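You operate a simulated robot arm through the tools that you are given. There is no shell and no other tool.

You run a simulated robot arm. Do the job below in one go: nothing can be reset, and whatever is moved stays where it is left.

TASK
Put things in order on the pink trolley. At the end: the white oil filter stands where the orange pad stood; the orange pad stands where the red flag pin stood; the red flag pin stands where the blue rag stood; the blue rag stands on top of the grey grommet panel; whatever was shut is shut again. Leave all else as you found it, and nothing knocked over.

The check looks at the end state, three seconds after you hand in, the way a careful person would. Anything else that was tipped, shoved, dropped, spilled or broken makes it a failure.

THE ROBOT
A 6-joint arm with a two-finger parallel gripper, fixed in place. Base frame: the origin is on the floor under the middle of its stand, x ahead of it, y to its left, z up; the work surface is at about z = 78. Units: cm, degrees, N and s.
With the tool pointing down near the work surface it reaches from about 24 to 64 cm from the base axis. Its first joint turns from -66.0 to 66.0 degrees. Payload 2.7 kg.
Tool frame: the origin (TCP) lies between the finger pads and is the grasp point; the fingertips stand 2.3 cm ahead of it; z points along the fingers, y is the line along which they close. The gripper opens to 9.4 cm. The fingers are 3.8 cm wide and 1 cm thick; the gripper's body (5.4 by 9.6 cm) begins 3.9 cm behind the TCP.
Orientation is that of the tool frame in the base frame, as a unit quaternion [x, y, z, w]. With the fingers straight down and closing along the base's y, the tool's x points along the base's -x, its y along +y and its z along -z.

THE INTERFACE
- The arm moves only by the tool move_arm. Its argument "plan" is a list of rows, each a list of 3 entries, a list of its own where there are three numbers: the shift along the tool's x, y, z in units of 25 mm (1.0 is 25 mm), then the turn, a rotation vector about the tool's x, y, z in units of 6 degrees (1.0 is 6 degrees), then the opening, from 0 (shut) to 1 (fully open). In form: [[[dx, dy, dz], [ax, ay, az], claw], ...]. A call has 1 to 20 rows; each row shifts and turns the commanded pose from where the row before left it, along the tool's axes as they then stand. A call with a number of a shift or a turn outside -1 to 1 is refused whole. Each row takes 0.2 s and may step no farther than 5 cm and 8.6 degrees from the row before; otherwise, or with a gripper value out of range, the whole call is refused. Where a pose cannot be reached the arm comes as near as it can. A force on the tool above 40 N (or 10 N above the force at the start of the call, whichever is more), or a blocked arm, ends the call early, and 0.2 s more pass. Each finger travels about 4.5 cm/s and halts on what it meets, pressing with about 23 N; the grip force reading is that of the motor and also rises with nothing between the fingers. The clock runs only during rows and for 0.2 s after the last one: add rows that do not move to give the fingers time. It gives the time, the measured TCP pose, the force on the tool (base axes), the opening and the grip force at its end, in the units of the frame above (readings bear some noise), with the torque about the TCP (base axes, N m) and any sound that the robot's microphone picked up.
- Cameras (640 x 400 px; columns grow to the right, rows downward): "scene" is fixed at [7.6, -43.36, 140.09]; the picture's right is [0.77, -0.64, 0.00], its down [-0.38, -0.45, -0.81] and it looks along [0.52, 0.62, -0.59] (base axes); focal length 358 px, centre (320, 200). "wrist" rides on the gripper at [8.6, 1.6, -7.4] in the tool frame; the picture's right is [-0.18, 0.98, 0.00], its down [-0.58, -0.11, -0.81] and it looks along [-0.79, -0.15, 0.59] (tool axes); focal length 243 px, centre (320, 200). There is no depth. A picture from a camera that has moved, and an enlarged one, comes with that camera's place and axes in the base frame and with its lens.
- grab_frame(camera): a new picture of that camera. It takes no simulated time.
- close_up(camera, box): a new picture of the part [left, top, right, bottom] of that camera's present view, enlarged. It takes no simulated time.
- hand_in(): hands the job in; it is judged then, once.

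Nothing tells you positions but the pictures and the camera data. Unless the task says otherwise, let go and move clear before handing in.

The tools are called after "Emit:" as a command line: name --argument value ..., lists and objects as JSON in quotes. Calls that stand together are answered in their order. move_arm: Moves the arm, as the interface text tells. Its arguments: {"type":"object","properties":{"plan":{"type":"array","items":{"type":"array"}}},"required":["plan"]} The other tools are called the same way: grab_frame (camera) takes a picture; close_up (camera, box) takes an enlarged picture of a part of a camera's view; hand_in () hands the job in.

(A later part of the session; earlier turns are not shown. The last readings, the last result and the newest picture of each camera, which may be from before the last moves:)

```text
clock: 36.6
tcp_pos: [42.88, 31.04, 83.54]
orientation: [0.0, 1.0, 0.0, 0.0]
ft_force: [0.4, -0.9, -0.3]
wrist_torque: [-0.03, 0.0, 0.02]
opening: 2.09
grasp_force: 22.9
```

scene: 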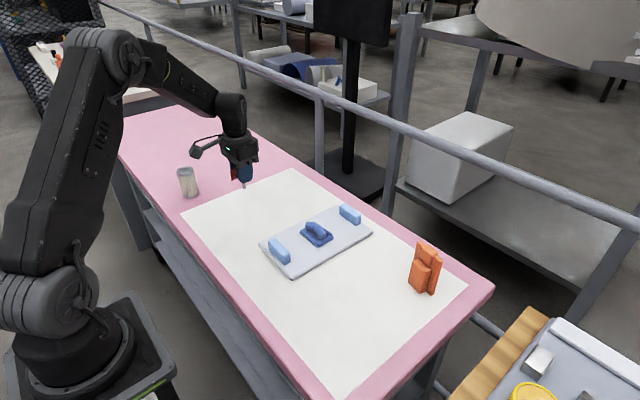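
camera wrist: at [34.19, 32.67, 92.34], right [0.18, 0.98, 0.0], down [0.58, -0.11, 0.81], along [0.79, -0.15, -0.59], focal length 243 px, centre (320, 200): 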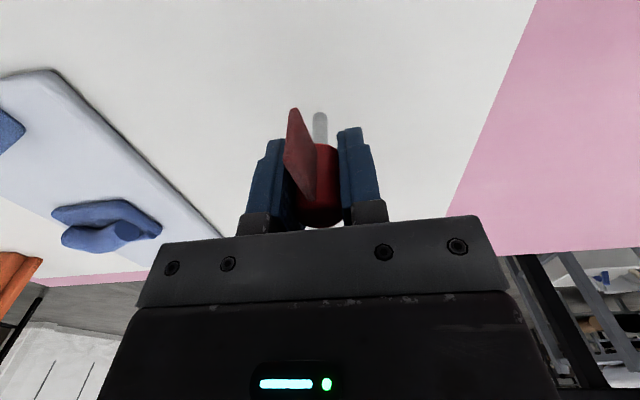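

Emit:
move_arm --plan '[[[0, 0, 0.04], [0, 0, 0], 0.1], [[0, 0, 0.04], [0, 0, 0], 0.1], [[0, 0, 0.02], [0, 0, 0], 0.1], [[0, 0, 0], [0, 0, 0], 0.1]]'

Emit:
close_up --camera "scene" --box '[216, 174, 280, 224]'

```text
clock: 37.6
tcp_pos: [42.86, 31.03, 83.45]
orientation: [0.0, 1.0, 0.0, -0.001]
ft_force: [-0.4, 0.0, 0.3]
wrist_torque: [0.01, 0.0, 0.01]
opening: 2.09
grasp_force: 23.0
```

```text
8.00 times, centred on (248, 199) of scene
camera zoom: at [7.6, -43.36, 140.09], right [0.77, -0.64, 0.0], down [-0.38, -0.45, -0.81], along [0.52, 0.62, -0.59], focal length 2864 px, centre (896, 208)
```

zoom: 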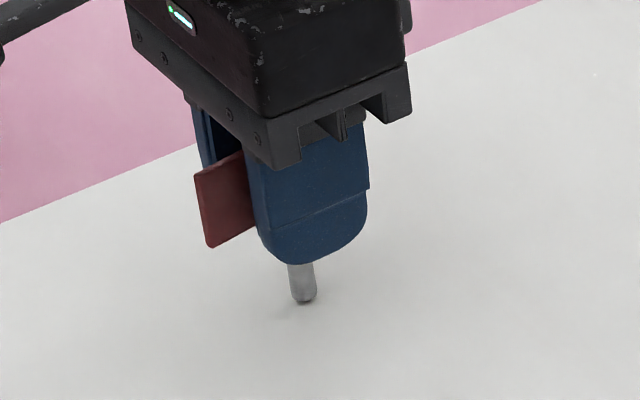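

There is still no contact, and the shadow shows a small gap. I'll continue with half-millimetre steps.

Emit:
move_arm --plan '[[[0, 0, 0.02], [0, 0, 0], 0.1], [[0, 0, 0.02], [0, 0, 0], 0.1], [[0, 0, 0.02], [0, 0, 0], 0.1], [[0, 0, 0], [0, 0, 0], 0.1]]'

```text
clock: 38.6
tcp_pos: [42.74, 31.08, 83.27]
orientation: [0.0, 1.0, 0.0, -0.001]
ft_force: [0.4, 0.4, -0.3]
wrist_torque: [-0.02, 0.01, -0.01]
opening: 2.08
grasp_force: 22.7
```

Emit:
move_arm --plan '[[[0, 0, 0.02], [0, 0, 0], 0.1], [[0, 0, 0.02], [0, 0, 0], 0.1], [[0, 0, 0], [0, 0, 0], 0.1]]'

Emit:
close_up --camera "scene" --box '[216, 174, 280, 224]'

```text
clock: 39.4
tcp_pos: [42.83, 31.12, 83.15]
orientation: [0.0, 1.0, 0.0, 0.001]
ft_force: [-0.4, -2.1, 7.7]
wrist_torque: [-0.1, 0.08, 0.04]
opening: 2.05
grasp_force: 23.1
```

```text
8.00 times, centred on (248, 199) of scene
camera zoom: at [7.59, -43.37, 140.09], right [0.77, -0.64, 0.0], down [-0.38, -0.45, -0.81], along [0.52, 0.62, -0.59], focal length 2864 px, centre (896, 208)
```

zoom: 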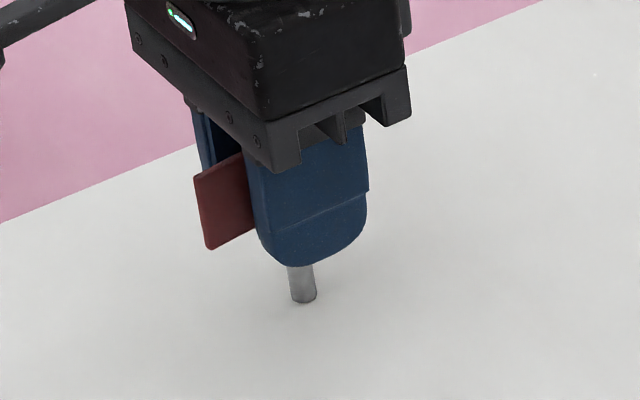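

The pin touches the mat at about 8 N. I'll ease off a fraction of a millimetre and open very gradually.

Emit:
move_arm --plan '[[[0, 0, -0.015], [0, 0, 0], 0.1], [[0, 0, 0], [0, 0, 0], 0.1], [[0, 0, 0], [0, 0, 0], 0.225], [[0, 0, 0], [0, 0, 0], 0.235], [[0, 0, 0], [0, 0, 0], 0.25], [[0, 0, 0], [0, 0, 0], 0.27], [[0, 0, 0], [0, 0, 0], 0.3], [[0, 0, 0], [0, 0, 0], 0.3]]'

Emit:
close_up --camera "wrist" --box '[240, 90, 400, 250]'

Emit:
close_up --camera "scene" --box '[216, 174, 280, 224]'

```text
clock: 41.2
tcp_pos: [42.85, 31.07, 83.15]
orientation: [0.0, 1.0, 0.001, 0.0]
ft_force: [0.0, -0.8, 0.2]
wrist_torque: [0.03, 0.02, 0.02]
opening: 2.82
grasp_force: 0.1
```

```text
2.50 times, centred on (320, 170) of wrist
camera zoom: at [34.27, 32.62, 90.71], right [0.18, 0.98, 0.0], down [0.58, -0.11, 0.81], along [0.79, -0.15, -0.59], focal length 606 px, centre (320, 275)
```

zoom: 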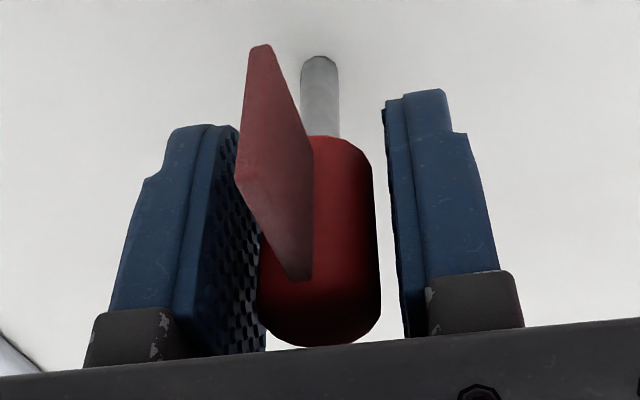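

```text
8.00 times, centred on (248, 199) of scene
camera zoom: at [7.6, -43.36, 140.09], right [0.77, -0.64, 0.0], down [-0.38, -0.45, -0.81], along [0.52, 0.62, -0.59], focal length 2864 px, centre (896, 208)
```

zoom: 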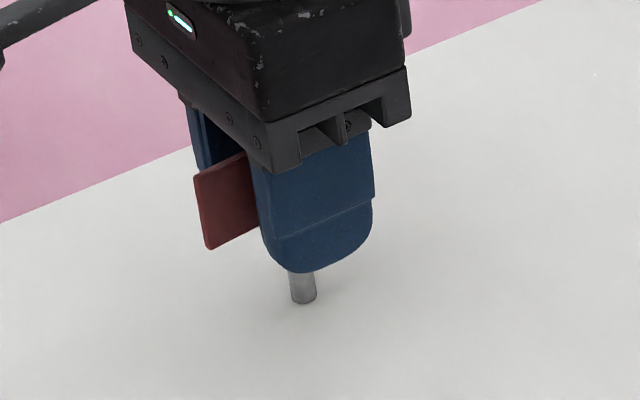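

The pin is standing free and upright between the fingers. I'll open wider and rise straight up.

Emit:
move_arm --plan '[[[0, 0, 0], [0, 0, 0], 0.45], [[0, 0, 0], [0, 0, 0], 0.6], [[0, 0, 0], [0, 0, 0], 0.8], [[0, 0, 0], [0, 0, 0], 0.8], [[0, 0, -0.3], [0, 0, 0], 0.8], [[0, 0, -0.6], [0, 0, 0], 0.8], [[0, 0, -0.8], [0, 0, 0], 0.8], [[0, 0, -0.9], [0, 0, 0], 0.8], [[0, 0, -0.9], [0, 0, 0], 0.8], [[0, 0, -0.9], [0, 0, 0], 0.8], [[0, 0, -0.9], [0, 0, 0], 0.9], [[0, 0, 0], [0, 0, 0], 1], [[0, 0, 0], [0, 0, 0], 1]]'

Emit:
grab_frame --camera "wrist"

Emit:
grab_frame --camera "scene"

```text
clock: 44.0
tcp_pos: [42.81, 31.09, 96.39]
orientation: [0.0, 1.0, 0.0, 0.0]
ft_force: [1.1, 0.0, 0.1]
wrist_torque: [-0.06, -0.03, -0.01]
opening: 9.39
grasp_force: 0.1
```

```text
taken
camera wrist: at [34.27, 32.59, 104.01], right [0.18, 0.98, 0.0], down [0.58, -0.11, 0.81], along [0.79, -0.15, -0.59], focal length 243 px, centre (320, 200)
```

wrist: 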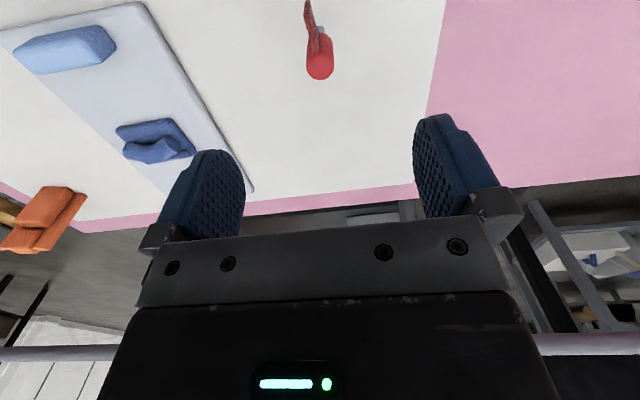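

```text
taken
```

scene: 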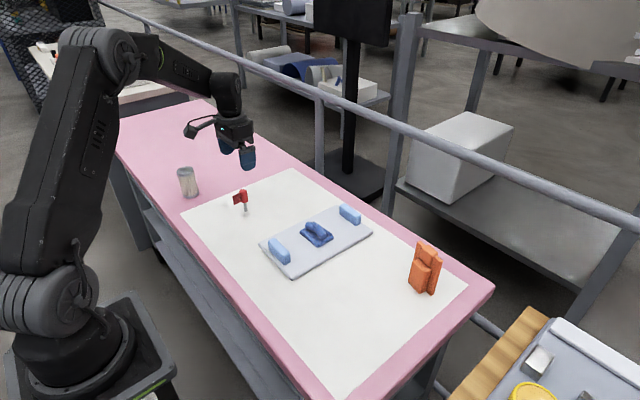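

The pin stands in the rag's old place. Next is the orange pad, so I'll swing over to view it from (48, -17).

Emit:
move_arm --plan '[[[-0.1, -0.96, -0.03], [0, 0, 0], 1], [[-0.1, -0.96, -0.03], [0, 0, 0], 1], [[-0.1, -0.96, -0.03], [0, 0, 0], 1], [[-0.1, -0.96, -0.03], [0, 0, 0], 1], [[-0.1, -0.96, -0.03], [0, 0, 0], 1], [[-0.1, -0.96, -0.03], [0, 0, 0], 1], [[-0.1, -0.96, -0.03], [0, 0, 0], 1], [[-0.1, -0.96, -0.03], [0, 0, 0], 1], [[-0.1, -0.96, -0.03], [0, 0, 0], 1], [[-0.1, -0.96, -0.03], [0, 0, 0], 1], [[-0.1, -0.96, -0.03], [0, 0, 0], 1], [[-0.1, -0.96, -0.03], [0, 0, 0], 1], [[-0.1, -0.96, -0.03], [0, 0, 0], 1], [[-0.1, -0.96, -0.03], [0, 0, 0], 1], [[-0.1, -0.96, -0.03], [0, 0, 0], 1], [[-0.1, -0.96, -0.03], [0, 0, 0], 1], [[-0.1, -0.96, -0.03], [0, 0, 0], 1], [[-0.1, -0.96, -0.03], [0, 0, 0], 1], [[-0.1, -0.96, -0.03], [0, 0, 0], 1], [[-0.1, -0.96, -0.03], [0, 0, 0], 1]]'

Emit:
grab_frame --camera "wrist"

Emit:
grab_frame --camera "scene"

```text
clock: 48.2
tcp_pos: [47.89, -17.09, 98.02]
orientation: [0.0, 1.0, 0.0, 0.0]
ft_force: [0.3, 0.1, 0.8]
wrist_torque: [-0.02, 0.02, -0.01]
opening: 9.39
grasp_force: 0.2
```

```text
taken
camera wrist: at [39.21, -15.49, 105.58], right [0.18, 0.98, 0.0], down [0.58, -0.11, 0.81], along [0.79, -0.15, -0.59], focal length 243 px, centre (320, 200)
```

wrist: 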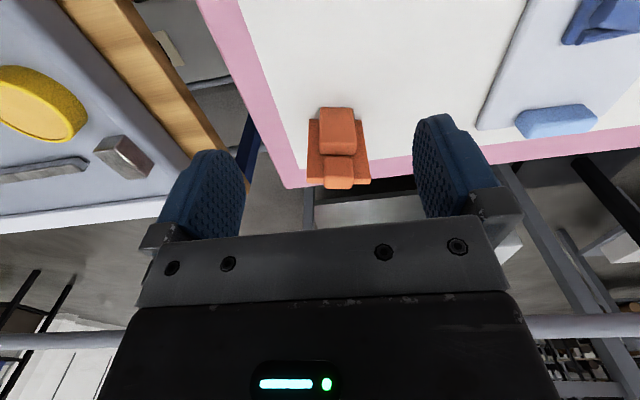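

```text
taken
```

scene: 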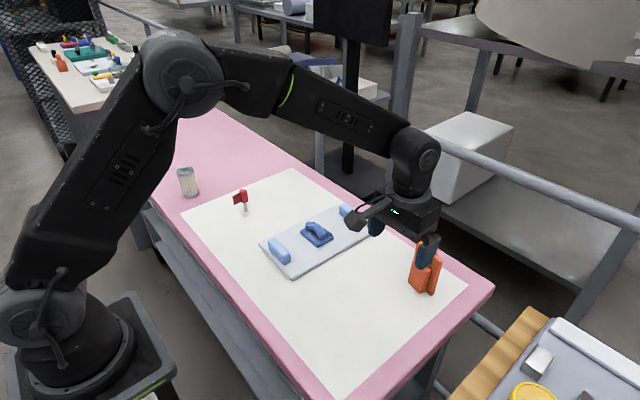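

Emit:
close_up --camera "wrist" --box '[290, 90, 402, 200]'

Emit:
close_up --camera "scene" --box '[384, 224, 464, 304]'

```text
3.64 times, centred on (346, 145) of wrist
camera zoom: at [39.21, -15.49, 105.58], right [0.18, 0.98, 0.0], down [0.58, -0.11, 0.81], along [0.79, -0.15, -0.59], focal length 882 px, centre (226, 400)
```

zoom: 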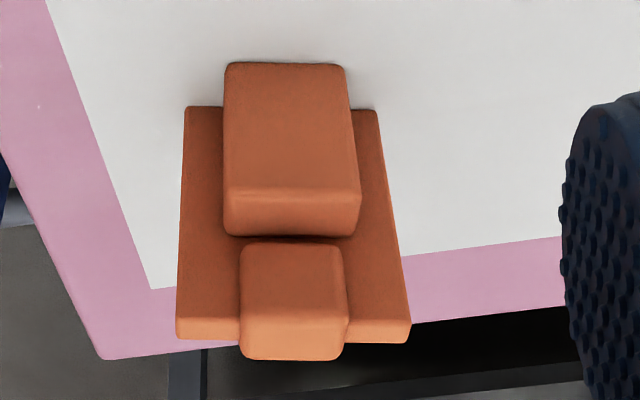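

```text
5.00 times, centred on (424, 264) of scene
camera zoom: at [7.6, -43.36, 140.09], right [0.77, -0.64, 0.0], down [-0.38, -0.45, -0.81], along [0.52, 0.62, -0.59], focal length 1790 px, centre (-200, -120)
```

zoom: 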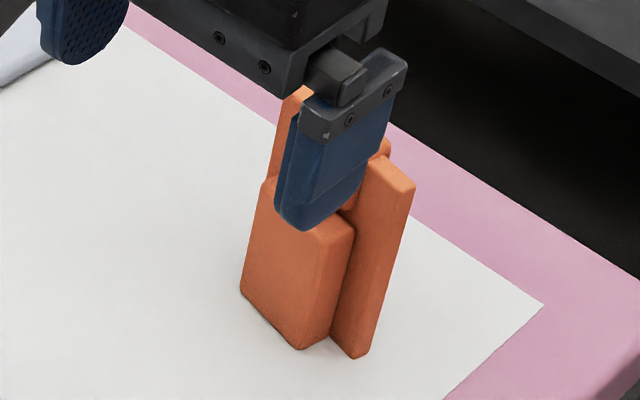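

The pad's plate runs from about (58.0, -20.5) to (59.4, -13.8), so it is yawed about 11.5°. It is 10.4–11 cm tall, with the front block on the robot's side. I'll turn the gripper 11.5° to match and hover above it so the fingers can close on the plate's two edges.

Emit:
move_arm --plan '[[[0, 0, 0], [0, 0, 0.96], 1], [[0, 0, 0], [0, 0, 0.96], 1], [[-0.7, 0.14, 0.1], [0, 0, 0], 1], [[-0.8, 0.16, 0.1], [0, 0, 0], 1], [[-0.8, 0.16, 0.1], [0, 0, 0], 1], [[-0.8, 0.16, 0.1], [0, 0, 0], 1], [[-0.7, 0.14, 0.1], [0, 0, 0], 1], [[-0.4, 0.08, 0.1], [0, 0, 0], 1], [[0, 0, 0], [0, 0, 0], 1], [[0, 0, 0], [0, 0, 0], 1]]'

Emit:
grab_frame --camera "wrist"

Emit:
close_up --camera "scene" --box '[368, 190, 496, 310]'

```text
clock: 50.4
tcp_pos: [58.5, -16.89, 96.71]
orientation: [0.1, 0.995, 0.0, 0.0]
ft_force: [-0.5, -0.1, 0.1]
wrist_torque: [0.02, 0.0, 0.0]
opening: 9.37
grasp_force: 0.0
```

```text
taken
camera wrist: at [50.4, -13.74, 104.15], right [0.38, 0.93, 0.0], down [0.55, -0.22, 0.81], along [0.75, -0.3, -0.59], focal length 243 px, centre (320, 200)
```

wrist: 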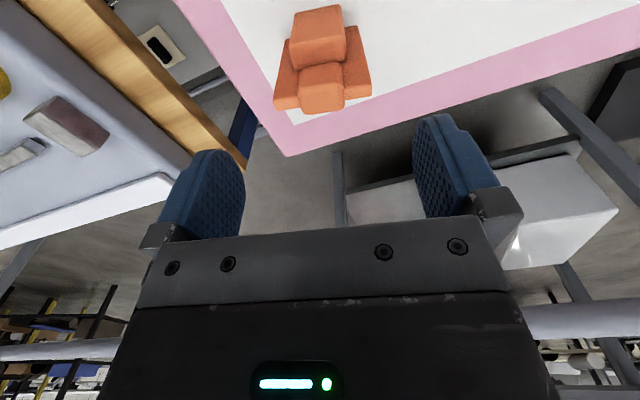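

```text
3.33 times, centred on (432, 250) of scene
camera zoom: at [7.6, -43.36, 140.09], right [0.77, -0.64, 0.0], down [-0.38, -0.45, -0.81], along [0.52, 0.62, -0.59], focal length 1193 px, centre (-53, 33)
```

zoom: 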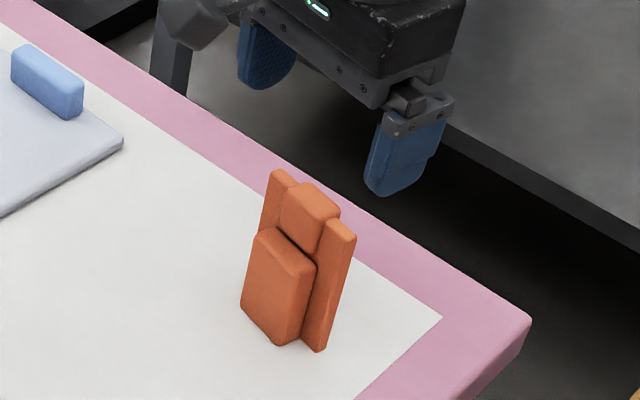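

Emit:
close_up --camera "wrist" --box '[260, 0, 388, 128]'

Emit:
close_up --camera "scene" --box '[400, 235, 448, 300]'

```text
3.12 times, centred on (324, 64) of wrist
camera zoom: at [50.4, -13.74, 104.15], right [0.38, 0.93, 0.0], down [0.55, -0.22, 0.81], along [0.75, -0.3, -0.59], focal length 758 px, centre (308, 625)
```

zoom: 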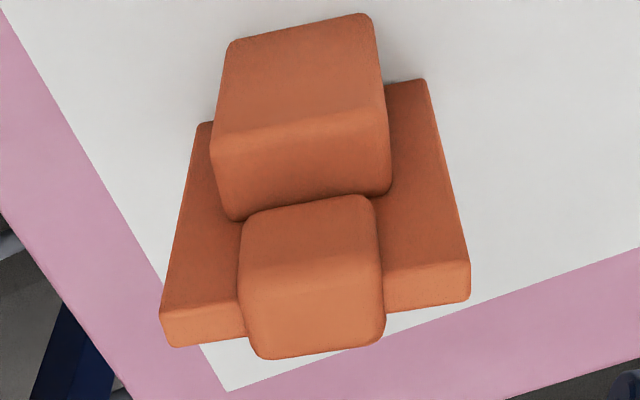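

```text
6.15 times, centred on (424, 268) of scene
camera zoom: at [7.6, -43.36, 140.09], right [0.77, -0.64, 0.0], down [-0.38, -0.45, -0.81], along [0.52, 0.62, -0.59], focal length 2203 px, centre (-320, -215)
```

zoom: 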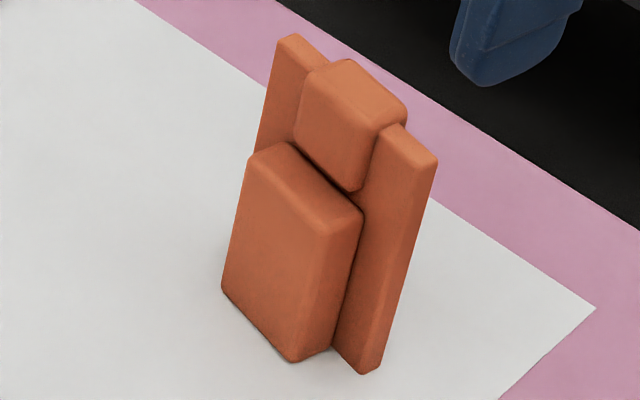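

The refined pad values are plate edges at (58.07, -20.35) and (59.55, -13.7), yaw about 12.5°, and footprint centre (58.35, -16.95). I'll trim the yaw and position, then lower until the fingertips are near the plate's top and check the alignment.

Emit:
move_arm --plan '[[[-0.17, -0.03, 0.3], [0, 0, 0.17], 1], [[0, 0, 0.6], [0, 0, 0], 1], [[0, 0, 0.6], [0, 0, 0], 1], [[0, 0, 0.5], [0, 0, 0], 1], [[0, 0, 0.2], [0, 0, 0], 1], [[0, 0, 0], [0, 0, 0], 1], [[0, 0, 0], [0, 0, 0], 1]]'

Emit:
grab_frame --camera "wrist"

Emit:
close_up --camera "scene" --box '[376, 200, 488, 305]'

```text
clock: 52.0
tcp_pos: [58.88, -17.19, 90.78]
orientation: [0.11, 0.994, -0.001, 0.0]
ft_force: [-0.1, 0.1, -0.1]
wrist_torque: [-0.01, -0.02, 0.0]
opening: 9.4
grasp_force: 0.1
```

```text
taken
camera wrist: at [50.94, -13.79, 98.47], right [0.39, 0.92, 0.0], down [0.54, -0.23, 0.81], along [0.74, -0.32, -0.59], focal length 243 px, centre (320, 200)
```

wrist: 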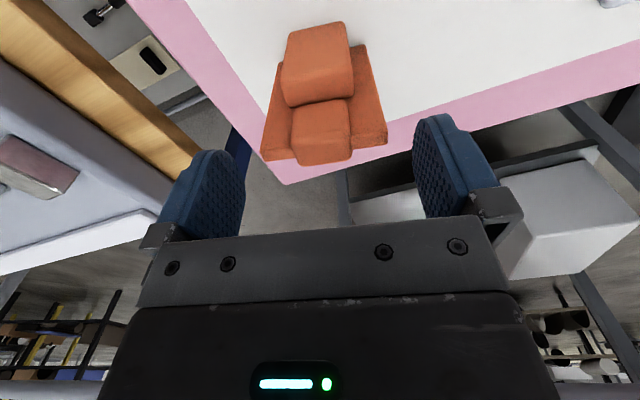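

```text
3.81 times, centred on (432, 252) of scene
camera zoom: at [7.6, -43.36, 140.09], right [0.77, -0.64, 0.0], down [-0.38, -0.45, -0.81], along [0.52, 0.62, -0.59], focal length 1364 px, centre (-107, 0)
```

zoom: 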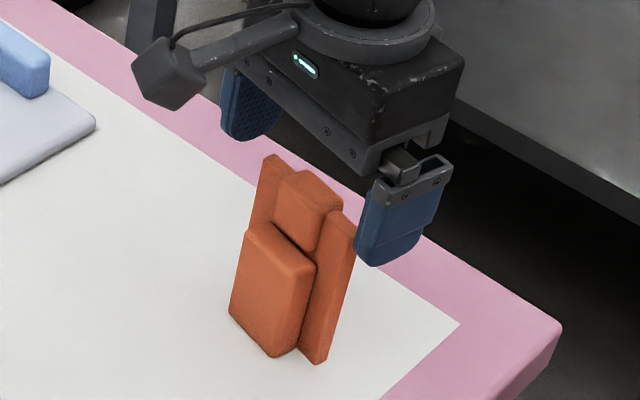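

The fingers are centred on the plate's two edges. I'll lower to a height of about 86.2, which leaves the gripper body just clear of the pad's top.

Emit:
move_arm --plan '[[[0, 0, 0.5], [0, 0, 0], 1], [[0, 0, 0.5], [0, 0, 0], 1], [[0, 0, 0.4], [0, 0, 0], 1], [[0, 0, 0.3], [0, 0, 0], 1], [[0, 0, 0.1], [0, 0, 0], 1], [[0, 0, 0], [0, 0, 0], 1], [[0, 0, 0], [0, 0, 0], 1]]'

Emit:
grab_frame --camera "wrist"

Emit:
close_up --camera "scene" --box '[376, 200, 488, 305]'

```text
clock: 53.6
tcp_pos: [58.82, -17.05, 86.68]
orientation: [0.109, 0.994, 0.001, -0.001]
ft_force: [-0.3, 0.7, -0.7]
wrist_torque: [0.02, 0.04, 0.01]
opening: 9.38
grasp_force: 0.0
```

```text
taken
camera wrist: at [50.91, -13.69, 94.14], right [0.39, 0.92, 0.0], down [0.54, -0.23, 0.81], along [0.74, -0.32, -0.59], focal length 243 px, centre (320, 200)
```

wrist: 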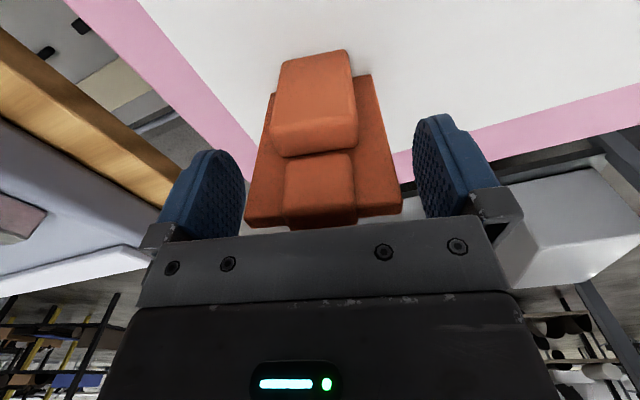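

```text
3.81 times, centred on (432, 252) of scene
camera zoom: at [7.6, -43.36, 140.09], right [0.77, -0.64, 0.0], down [-0.38, -0.45, -0.81], along [0.52, 0.62, -0.59], focal length 1364 px, centre (-107, 0)
```

zoom: 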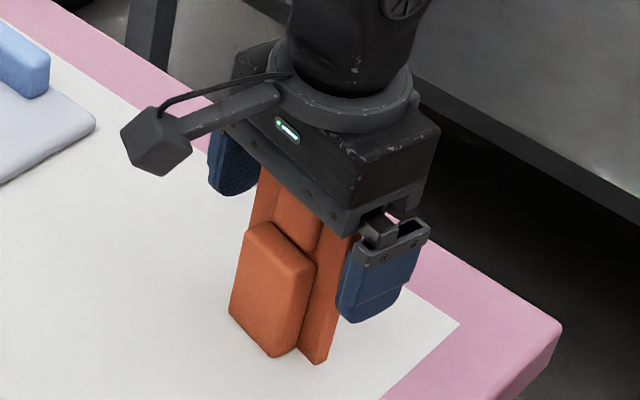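

The plate is between the fingers with no contact. I'll close gently onto its edges.

Emit:
move_arm --plan '[[[0, 0, 0], [0, 0, 0], 0.88], [[0, 0, 0], [0, 0, 0], 0.81], [[0, 0, 0], [0, 0, 0], 0.77], [[0, 0, 0], [0, 0, 0], 0.74], [[0, 0, 0], [0, 0, 0], 0.7], [[0, 0, 0], [0, 0, 0], 0.6], [[0, 0, 0], [0, 0, 0], 0.5], [[0, 0, 0], [0, 0, 0], 0.5]]'

Emit:
grab_frame --camera "wrist"

Emit:
close_up --camera "scene" --box '[376, 200, 488, 305]'

```text
clock: 55.4
tcp_pos: [58.96, -17.05, 86.69]
orientation: [0.11, 0.994, 0.001, 0.0]
ft_force: [-0.7, -0.7, 0.8]
wrist_torque: [0.0, 0.01, 0.02]
opening: 6.98
grasp_force: 23.3
```

```text
taken
camera wrist: at [50.91, -13.69, 94.15], right [0.39, 0.92, 0.0], down [0.54, -0.23, 0.81], along [0.74, -0.32, -0.59], focal length 243 px, centre (320, 200)
```

wrist: 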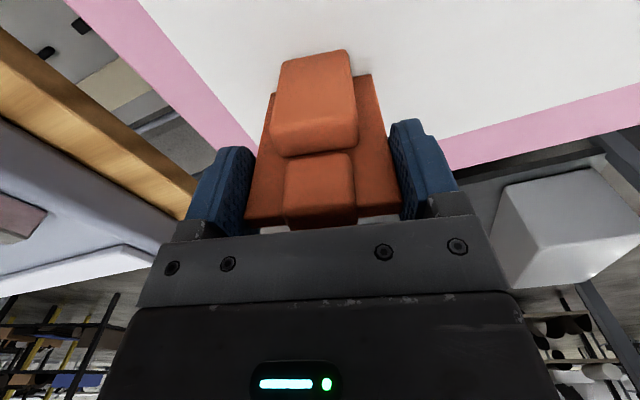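

```text
3.81 times, centred on (432, 252) of scene
camera zoom: at [7.6, -43.36, 140.09], right [0.77, -0.64, 0.0], down [-0.38, -0.45, -0.81], along [0.52, 0.62, -0.59], focal length 1364 px, centre (-107, 0)
```

zoom: 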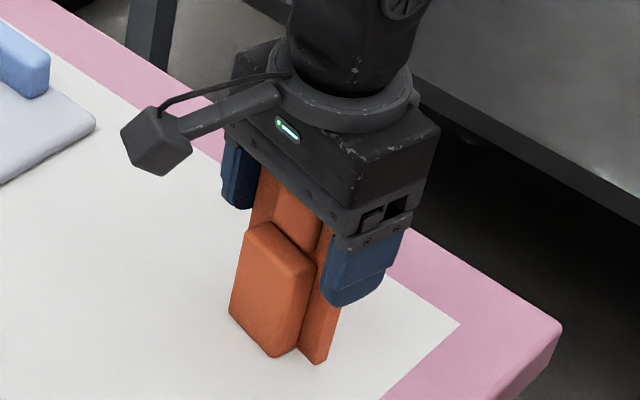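

The pad is gripped at 6.98 cm and hasn't moved. I'll lift it straight up.

Emit:
move_arm --plan '[[[0, 0, -0.1], [0, 0, 0], 0.5], [[0, 0, -0.2], [0, 0, 0], 0.5], [[0, 0, -0.4], [0, 0, 0], 0.5], [[0, 0, -0.5], [0, 0, 0], 0.5], [[0, 0, -0.5], [0, 0, 0], 0.5], [[0, 0, -0.5], [0, 0, 0], 0.5], [[0, 0, -0.4], [0, 0, 0], 0.5], [[0, 0, -0.2], [0, 0, 0], 0.5], [[0, 0, 0], [0, 0, 0], 0.5], [[0, 0, 0], [0, 0, 0], 0.5]]'

Emit:
grab_frame --camera "wrist"

Emit:
close_up --camera "scene" --box '[376, 200, 488, 305]'

```text
clock: 57.6
tcp_pos: [58.89, -17.14, 93.39]
orientation: [0.11, 0.994, 0.0, 0.0]
ft_force: [0.2, -0.5, -1.4]
wrist_torque: [0.0, -0.02, 0.01]
opening: 6.99
grasp_force: 23.2
```

```text
taken
camera wrist: at [50.97, -13.73, 101.03], right [0.39, 0.92, 0.0], down [0.54, -0.23, 0.81], along [0.74, -0.32, -0.59], focal length 243 px, centre (320, 200)
```

wrist: 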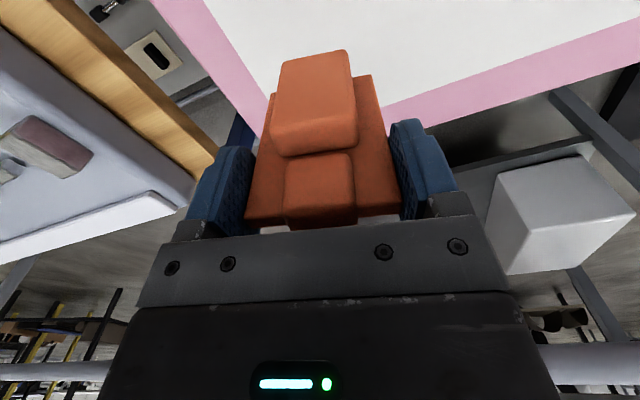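

```text
3.81 times, centred on (432, 252) of scene
camera zoom: at [7.6, -43.36, 140.09], right [0.77, -0.64, 0.0], down [-0.38, -0.45, -0.81], along [0.52, 0.62, -0.59], focal length 1364 px, centre (-107, 0)
```

zoom: 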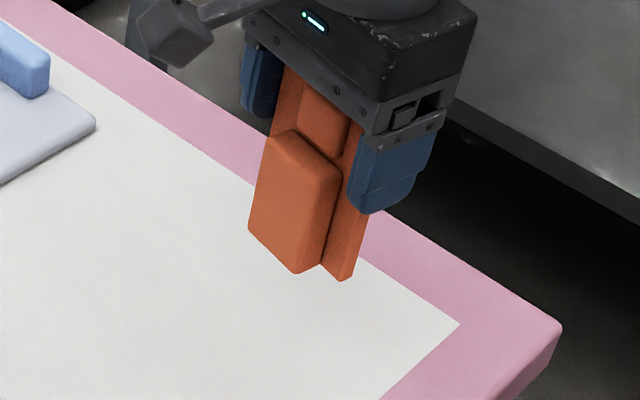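

The pad is held upright with no slip. I'll carry it to the pin's old place, aiming its footprint centre at (35.5, -2.9).

Emit:
move_arm --plan '[[[0.4, 0.139, 0], [0, 0, 0], 0.5], [[0.8, 0.277, 0], [0, 0, 0], 0.5], [[0.95, 0.329, 0], [0, 0, 0], 0.5], [[0.95, 0.329, 0], [0, 0, 0], 0.5], [[0.95, 0.329, 0], [0, 0, 0], 0.5], [[0.95, 0.329, 0], [0, 0, 0], 0.5], [[0.95, 0.329, 0], [0, 0, 0], 0.5], [[0.95, 0.329, 0], [0, 0, 0], 0.5], [[0.95, 0.329, 0], [0, 0, 0], 0.5], [[0.95, 0.329, 0], [0, 0, 0], 0.5], [[0.8, 0.277, 0], [0, 0, 0], 0.5], [[0.56, 0.194, 0], [0, 0, 0], 0.5], [[0, 0, 0], [0, 0, 0], 0.5], [[0, 0, 0], [0, 0, 0], 0.5]]'

Emit:
grab_frame --camera "wrist"

Emit:
grab_frame --camera "scene"

```text
clock: 60.6
tcp_pos: [35.98, -2.97, 93.44]
orientation: [0.11, 0.994, 0.0, -0.001]
ft_force: [-0.3, 0.6, -1.6]
wrist_torque: [-0.01, -0.01, 0.02]
opening: 6.99
grasp_force: 23.3
```

```text
taken
camera wrist: at [27.95, 0.35, 100.9], right [0.39, 0.92, 0.0], down [0.54, -0.23, 0.81], along [0.74, -0.32, -0.59], focal length 243 px, centre (320, 200)
```

wrist: 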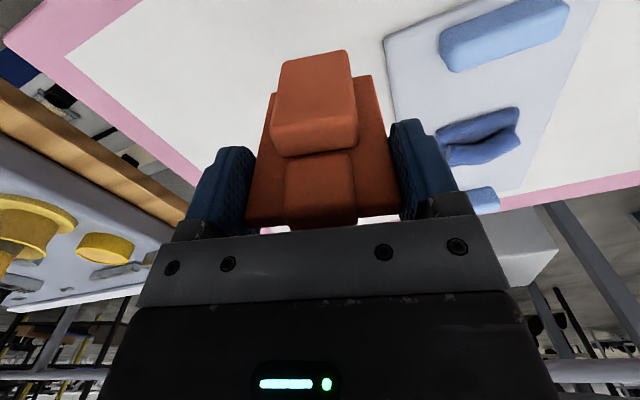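

```text
taken
```

scene: 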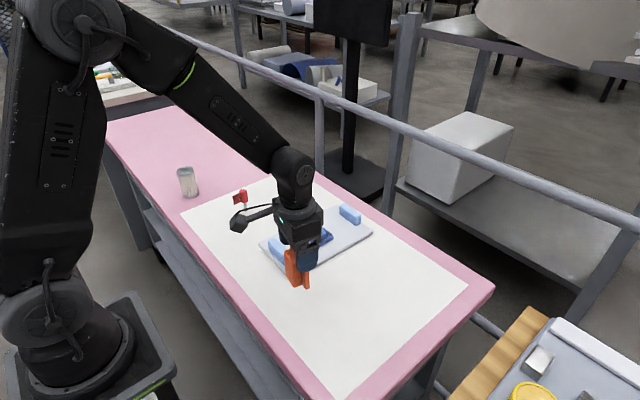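

The pad is over its target. I'll lower to about 5 mm above the mat.

Emit:
move_arm --plan '[[[0, 0, 0.4], [0, 0, 0], 0.5], [[0, 0, 0.6], [0, 0, 0], 0.5], [[0, 0, 0.6], [0, 0, 0], 0.5], [[0, 0, 0.4], [0, 0, 0], 0.5], [[0, 0, 0.3], [0, 0, 0], 0.5], [[0, 0, 0.2], [0, 0, 0], 0.5], [[0, 0, 0], [0, 0, 0], 0.5], [[0, 0, 0], [0, 0, 0], 0.5]]'

Emit:
close_up --camera "scene" --box '[248, 222, 344, 312]'

Emit:
grab_frame --camera "wrist"

```text
clock: 62.4
tcp_pos: [35.99, -3.03, 87.35]
orientation: [0.11, 0.994, 0.0, 0.0]
ft_force: [0.9, 0.5, -2.2]
wrist_torque: [0.02, -0.01, -0.02]
opening: 6.98
grasp_force: 23.2
```

```text
4.44 times, centred on (296, 267) of scene
camera zoom: at [7.6, -43.36, 140.09], right [0.77, -0.64, 0.0], down [-0.38, -0.45, -0.81], along [0.52, 0.62, -0.59], focal length 1591 px, centre (427, -98)
```

zoom: 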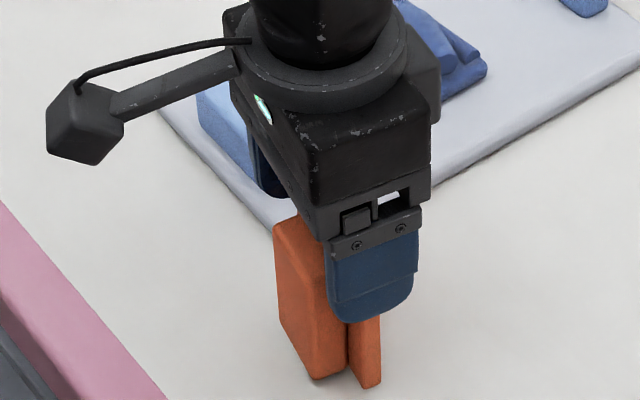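

```text
taken
camera wrist: at [27.91, 0.41, 94.79], right [0.39, 0.92, 0.0], down [0.54, -0.23, 0.81], along [0.74, -0.32, -0.59], focal length 243 px, centre (320, 200)
```

wrist: 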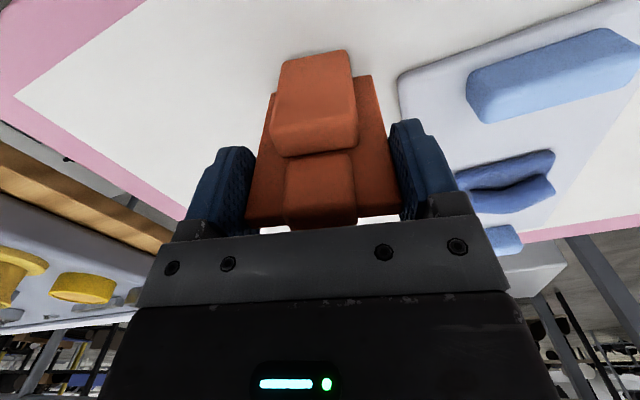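

The pad is about 6 mm above the mat and well clear of the panel. I'll step down to contact.

Emit:
move_arm --plan '[[[0, 0, 0.08], [0, 0, 0], 0.5], [[0, 0, 0.06], [0, 0, 0], 0.5], [[0, 0, 0.04], [0, 0, 0], 0.5], [[0, 0, 0.03], [0, 0, 0], 0.5], [[0, 0, 0], [0, 0, 0], 0.5]]'

```text
clock: 63.6
tcp_pos: [35.87, -3.04, 86.75]
orientation: [0.11, 0.994, 0.0, -0.001]
ft_force: [0.2, -0.3, -1.4]
wrist_torque: [-0.02, -0.01, 0.03]
opening: 6.97
grasp_force: 23.3
```

Emit:
move_arm --plan '[[[0, 0, 0.02], [0, 0, 0], 0.5], [[0, 0, 0.02], [0, 0, 0], 0.5], [[0, 0, 0.02], [0, 0, 0], 0.5], [[0, 0, 0], [0, 0, 0], 0.5]]'

Emit:
close_up --camera "scene" --box '[264, 252, 344, 312]'

```text
clock: 64.6
tcp_pos: [35.92, -2.97, 86.55]
orientation: [0.109, 0.994, 0.0, 0.0]
ft_force: [-1.3, -1.1, 6.3]
wrist_torque: [-0.1, 0.23, 0.02]
opening: 6.97
grasp_force: 23.0
```

```text
6.67 times, centred on (304, 282) of scene
camera zoom: at [7.59, -43.36, 140.09], right [0.77, -0.64, 0.0], down [-0.38, -0.45, -0.81], along [0.52, 0.62, -0.59], focal length 2386 px, centre (427, -347)
```

zoom: 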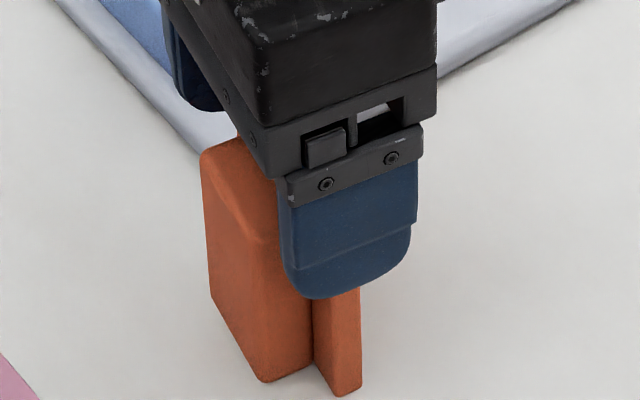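

Contact is made at about 7 N. I'll ease off a hair and open gradually.

Emit:
move_arm --plan '[[[0, 0, -0.012], [0, 0, 0], 0.5], [[0, 0, 0], [0, 0, 0], 0.5], [[0, 0, 0], [0, 0, 0], 0.75], [[0, 0, 0], [0, 0, 0], 0.76], [[0, 0, 0], [0, 0, 0], 0.78], [[0, 0, 0], [0, 0, 0], 0.82], [[0, 0, 0], [0, 0, 0], 0.9], [[0, 0, 0], [0, 0, 0], 1], [[0, 0, 0], [0, 0, 0], 1]]'

Emit:
grab_frame --camera "wrist"

Emit:
close_up --camera "scene" --box '[264, 252, 344, 312]'

```text
clock: 66.6
tcp_pos: [36.08, -3.06, 86.57]
orientation: [0.111, 0.994, 0.0, -0.001]
ft_force: [0.1, -0.1, -0.2]
wrist_torque: [-0.03, 0.02, 0.0]
opening: 9.41
grasp_force: 0.2
```

```text
taken
camera wrist: at [27.96, 0.36, 94.17], right [0.39, 0.92, 0.0], down [0.54, -0.23, 0.81], along [0.74, -0.32, -0.59], focal length 243 px, centre (320, 200)
```

wrist: 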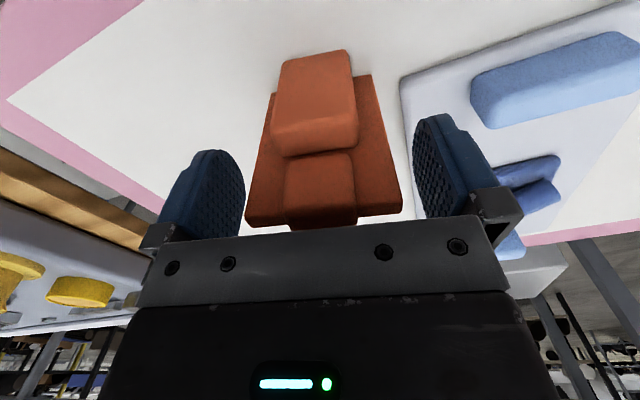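

```text
6.67 times, centred on (304, 282) of scene
camera zoom: at [7.6, -43.36, 140.09], right [0.77, -0.64, 0.0], down [-0.38, -0.45, -0.81], along [0.52, 0.62, -0.59], focal length 2386 px, centre (427, -347)
```

zoom: 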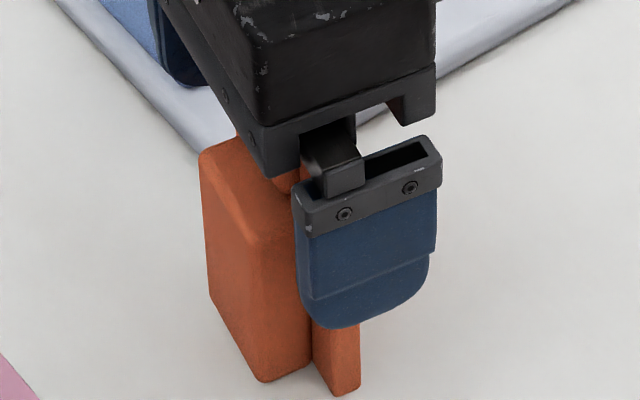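

The pad is released and standing. I'll rise straight up, then turn the gripper back to zero yaw.

Emit:
move_arm --plan '[[[0, 0, -0.3], [0, 0, 0], 1], [[0, 0, -0.6], [0, 0, 0], 1], [[0, 0, -0.8], [0, 0, 0], 1], [[0, 0, -0.9], [0, 0, 0], 1], [[0, 0, -0.9], [0, 0, 0], 1], [[0, 0, -0.9], [0, 0, 0], 1], [[0, 0, 0], [0, 0, -0.8], 1], [[0, 0, 0], [0, 0, -0.8], 1], [[0, 0, 0], [0, 0, -0.5], 1], [[0, 0, 0], [0, 0, 0], 1]]'

Emit:
grab_frame --camera "wrist"

Emit:
grab_frame --camera "scene"

```text
clock: 68.8
tcp_pos: [35.87, -2.99, 97.6]
orientation: [-0.001, 1.0, 0.0, 0.0]
ft_force: [0.1, 0.1, 0.3]
wrist_torque: [0.0, 0.01, -0.02]
opening: 9.38
grasp_force: 0.2
```

```text
taken
camera wrist: at [27.36, -1.52, 105.14], right [0.18, 0.98, 0.0], down [0.58, -0.11, 0.81], along [0.79, -0.15, -0.59], focal length 243 px, centre (320, 200)
```

wrist: 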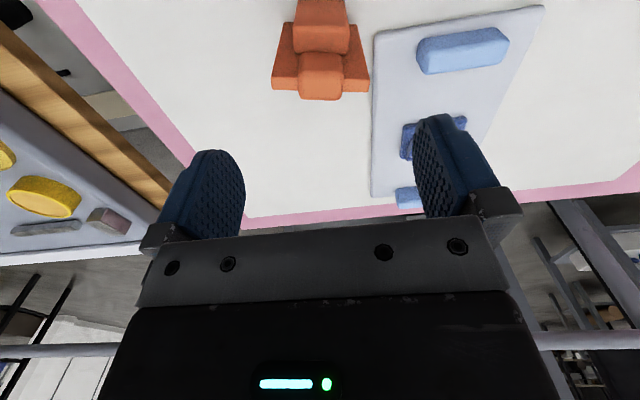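

```text
taken
```

scene: 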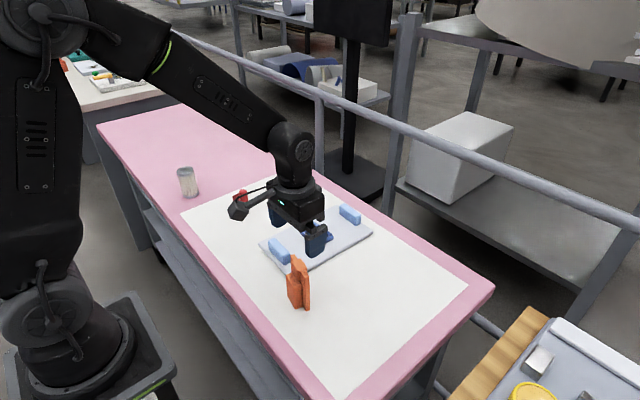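

The pad stands upright at the pin's old place. Next is the filter, which I'll view from (27, 44).

Emit:
move_arm --plan '[[[0.178, 0.94, 0], [0, 0, 0], 1], [[0.178, 0.94, 0], [0, 0, 0], 1], [[0.178, 0.94, 0], [0, 0, 0], 1], [[0.178, 0.94, 0], [0, 0, 0], 1], [[0.178, 0.94, 0], [0, 0, 0], 1], [[0.178, 0.94, 0], [0, 0, 0], 1], [[0.178, 0.94, 0], [0, 0, 0], 1], [[0.178, 0.94, 0], [0, 0, 0], 1], [[0.178, 0.94, 0], [0, 0, 0], 1], [[0.178, 0.94, 0], [0, 0, 0], 1], [[0.178, 0.94, 0], [0, 0, 0], 1], [[0.178, 0.94, 0], [0, 0, 0], 1], [[0.178, 0.94, 0], [0, 0, 0], 1], [[0.178, 0.94, 0], [0, 0, 0], 1], [[0.178, 0.94, 0], [0, 0, 0], 1], [[0.178, 0.94, 0], [0, 0, 0], 1], [[0.178, 0.94, 0], [0, 0, 0], 1], [[0.178, 0.94, 0], [0, 0, 0], 1], [[0.178, 0.94, 0], [0, 0, 0], 1], [[0, 0, 0], [0, 0, 0], 1]]'

Emit:
grab_frame --camera "wrist"

Emit:
grab_frame --camera "scene"

```text
clock: 73.0
tcp_pos: [27.38, 41.62, 97.38]
orientation: [0.0, 1.0, 0.0, 0.0]
ft_force: [0.0, 0.1, -0.9]
wrist_torque: [-0.02, 0.01, 0.01]
opening: 9.43
grasp_force: 0.0
```

```text
taken
camera wrist: at [18.72, 43.21, 104.96], right [0.18, 0.98, 0.0], down [0.58, -0.11, 0.81], along [0.79, -0.15, -0.59], focal length 243 px, centre (320, 200)
```

wrist: 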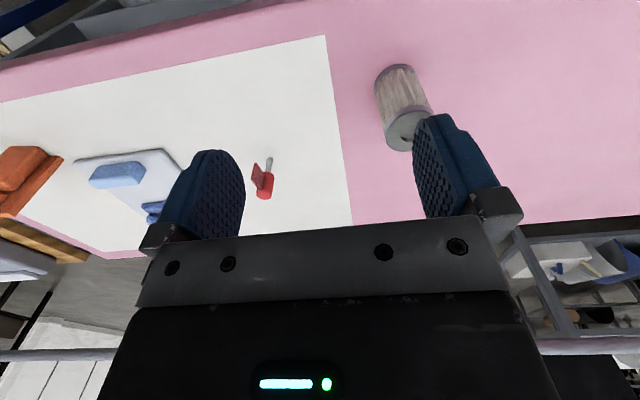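

```text
taken
```

scene: 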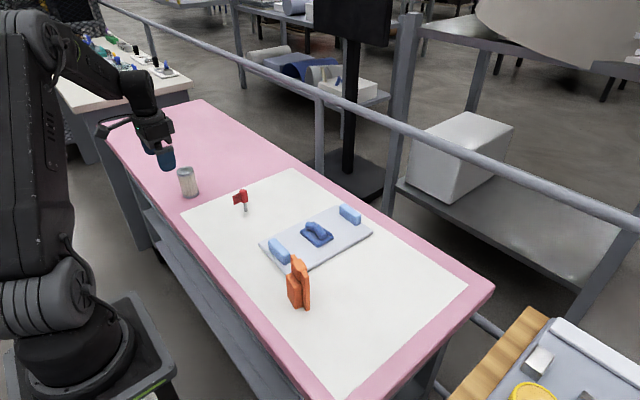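

The filter is partly hidden behind a finger. I'll move to y ≈ 49 for a clear view.

Emit:
move_arm --plan '[[[0, 0.8, 0], [0, 0, 0], 1], [[0, 0.8, 0], [0, 0, 0], 1], [[0, 0.8, 0], [0, 0, 0], 1], [[0, 0.5, 0], [0, 0, 0], 1], [[0, 0, 0], [0, 0, 0], 1], [[0, 0, 0], [0, 0, 0], 1]]'

Emit:
grab_frame --camera "wrist"

Emit:
close_up --camera "wrist" --box '[260, 40, 400, 170]'

Emit:
close_up --camera "scene" --box '[150, 140, 246, 220]'

```text
clock: 74.4
tcp_pos: [29.17, 48.01, 97.46]
orientation: [0.0, 1.0, 0.0, -0.001]
ft_force: [0.4, -0.1, 0.1]
wrist_torque: [0.01, 0.0, 0.01]
opening: 9.41
grasp_force: 0.1
out of reach, approached as far as the arm can: row 2, 3, 4
```

```text
taken
camera wrist: at [20.66, 49.47, 105.16], right [0.18, 0.98, 0.0], down [0.58, -0.11, 0.81], along [0.79, -0.15, -0.59], focal length 243 px, centre (320, 200)
```

wrist: 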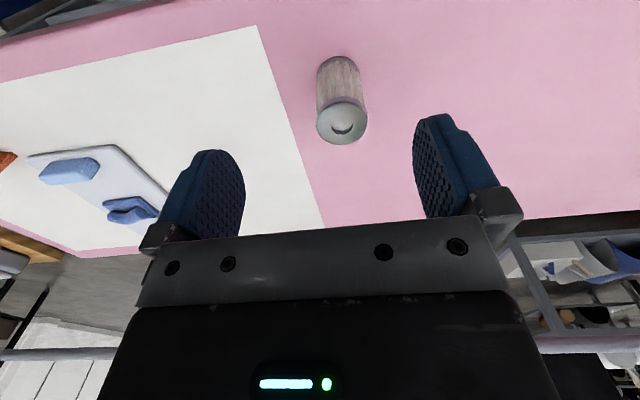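

```text
3.08 times, centred on (330, 105) of wrist
camera zoom: at [20.66, 49.47, 105.16], right [0.18, 0.98, 0.0], down [0.58, -0.11, 0.81], along [0.79, -0.15, -0.59], focal length 746 px, centre (289, 492)
```

zoom: 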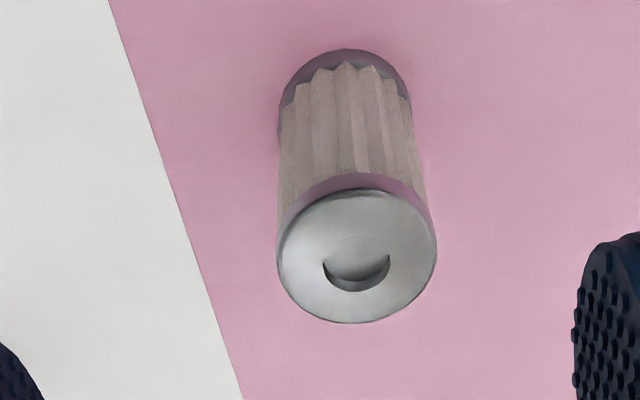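

```text
5.00 times, centred on (198, 180) of scene
camera zoom: at [7.6, -43.36, 140.09], right [0.77, -0.64, 0.0], down [-0.38, -0.45, -0.81], along [0.52, 0.62, -0.59], focal length 1790 px, centre (930, 300)
```

zoom: 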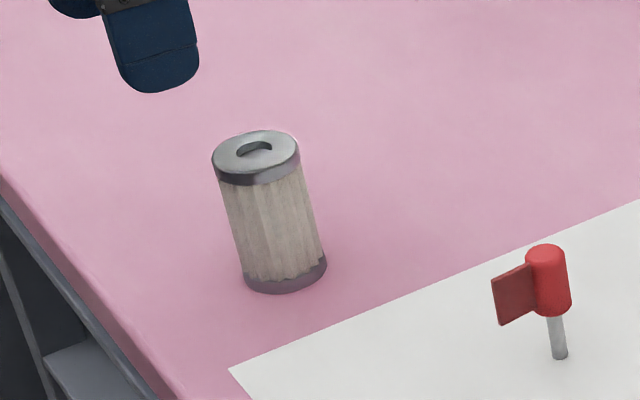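

I measure the filter at about (34.35, 49.05), 4.75 cm in diameter with its top at z ≈ 86.6. The last move hit the arm's azimuth limit, so I'll move +x and read where the arm actually ends up.

Emit:
move_arm --plan '[[[-0.7, 0, 0], [0, 0, 0], 1], [[-0.7, 0, 0], [0, 0, 0], 1], [[-0.6, 0, 0], [0, 0, 0], 1], [[0, 0, 0], [0, 0, 0], 1], [[0, 0, 0], [0, 0, 0], 1]]'

Emit:
grab_frame --camera "wrist"

```text
clock: 75.6
tcp_pos: [34.32, 47.85, 97.71]
orientation: [-0.001, 1.0, 0.0, 0.0]
ft_force: [0.4, 0.8, 0.7]
wrist_torque: [-0.01, 0.01, -0.01]
opening: 9.39
grasp_force: 0.1
```

```text
taken
camera wrist: at [25.74, 49.44, 105.23], right [0.18, 0.98, 0.0], down [0.58, -0.11, 0.81], along [0.79, -0.15, -0.59], focal length 243 px, centre (320, 200)
```

wrist: 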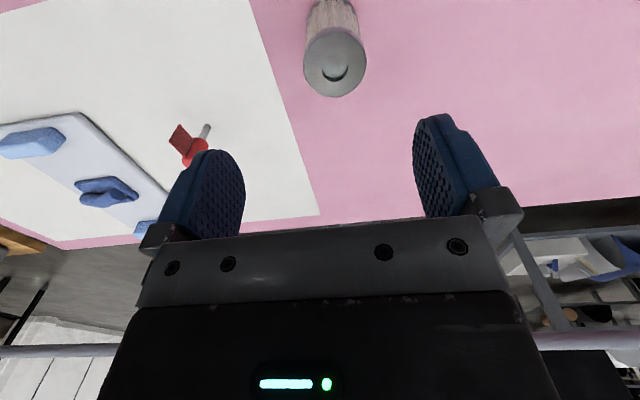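

The filter top computes to (34.15, 48.97). I'll centre over it and lower until the tips are just above its top.

Emit:
move_arm --plan '[[[0, 0.22, 0.4], [0, 0, 0], 1], [[0, 0.22, 0.7], [0, 0, 0], 1], [[0, 0, 0.8], [0, 0, 0], 1], [[0, 0, 0.7], [0, 0, 0], 1], [[0, 0, 0.4], [0, 0, 0], 1], [[0, 0, 0], [0, 0, 0], 1], [[0, 0, 0], [0, 0, 0], 1]]'

Emit:
grab_frame --camera "wrist"

Emit:
close_up --camera "scene" --box '[134, 130, 230, 210]'

```text
clock: 77.2
tcp_pos: [34.4, 48.92, 90.15]
orientation: [0.0, 1.0, 0.001, 0.001]
ft_force: [0.8, 0.1, 0.4]
wrist_torque: [0.0, -0.02, 0.0]
opening: 9.39
grasp_force: 0.0
```

```text
taken
camera wrist: at [25.79, 50.5, 97.62], right [0.18, 0.98, 0.0], down [0.58, -0.11, 0.81], along [0.79, -0.15, -0.59], focal length 243 px, centre (320, 200)
```

wrist: 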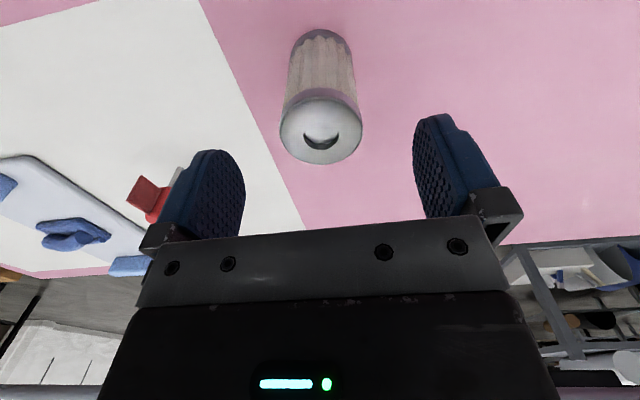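

```text
5.00 times, centred on (182, 170) of scene
camera zoom: at [7.6, -43.36, 140.09], right [0.77, -0.64, 0.0], down [-0.38, -0.45, -0.81], along [0.52, 0.62, -0.59], focal length 1790 px, centre (1010, 350)
```

zoom: 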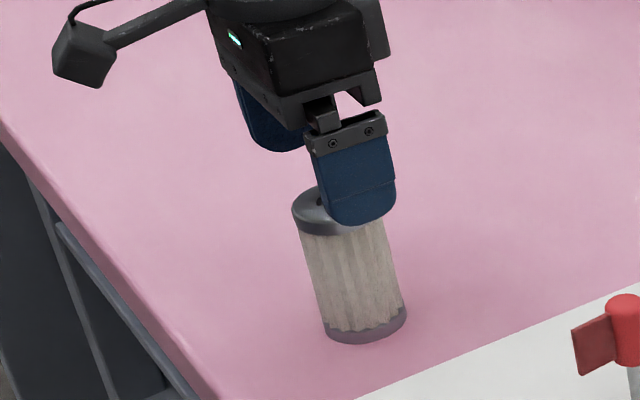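

The filter is centred within about 2 mm. I'll nudge x slightly and lower to a height of about 83.5.

Emit:
move_arm --plan '[[[0.06, 0.01, 0.4], [0, 0, 0], 1], [[0, 0, 0.7], [0, 0, 0], 1], [[0, 0, 0.7], [0, 0, 0], 1], [[0, 0, 0.5], [0, 0, 0], 1], [[0, 0, 0.3], [0, 0, 0], 1], [[0, 0, 0], [0, 0, 0], 1], [[0, 0, 0], [0, 0, 0], 1]]'

Emit:
grab_frame --camera "wrist"

Emit:
close_up --camera "scene" --box '[134, 130, 230, 210]'

```text
clock: 78.8
tcp_pos: [34.22, 48.99, 83.65]
orientation: [0.0, 1.0, 0.0, 0.0]
ft_force: [-0.3, 0.0, -0.1]
wrist_torque: [0.01, -0.02, -0.01]
opening: 9.4
grasp_force: 0.1
```

```text
taken
camera wrist: at [25.64, 50.5, 91.18], right [0.18, 0.98, 0.0], down [0.58, -0.11, 0.81], along [0.79, -0.15, -0.59], focal length 243 px, centre (320, 200)
```

wrist: 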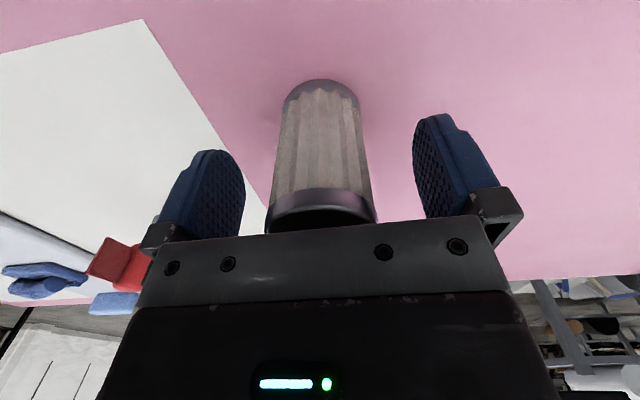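

```text
5.00 times, centred on (182, 170) of scene
camera zoom: at [7.6, -43.36, 140.09], right [0.77, -0.64, 0.0], down [-0.38, -0.45, -0.81], along [0.52, 0.62, -0.59], focal length 1790 px, centre (1010, 350)
```

zoom: 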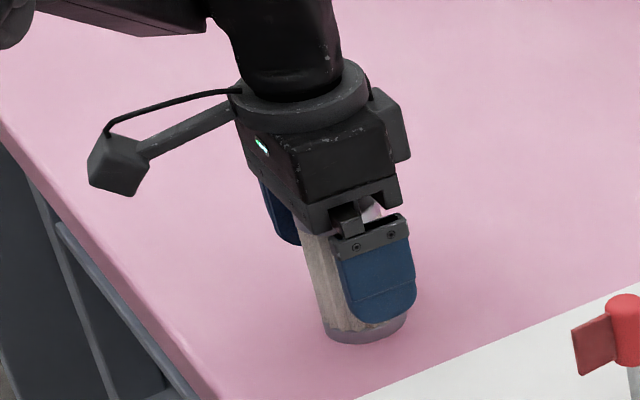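

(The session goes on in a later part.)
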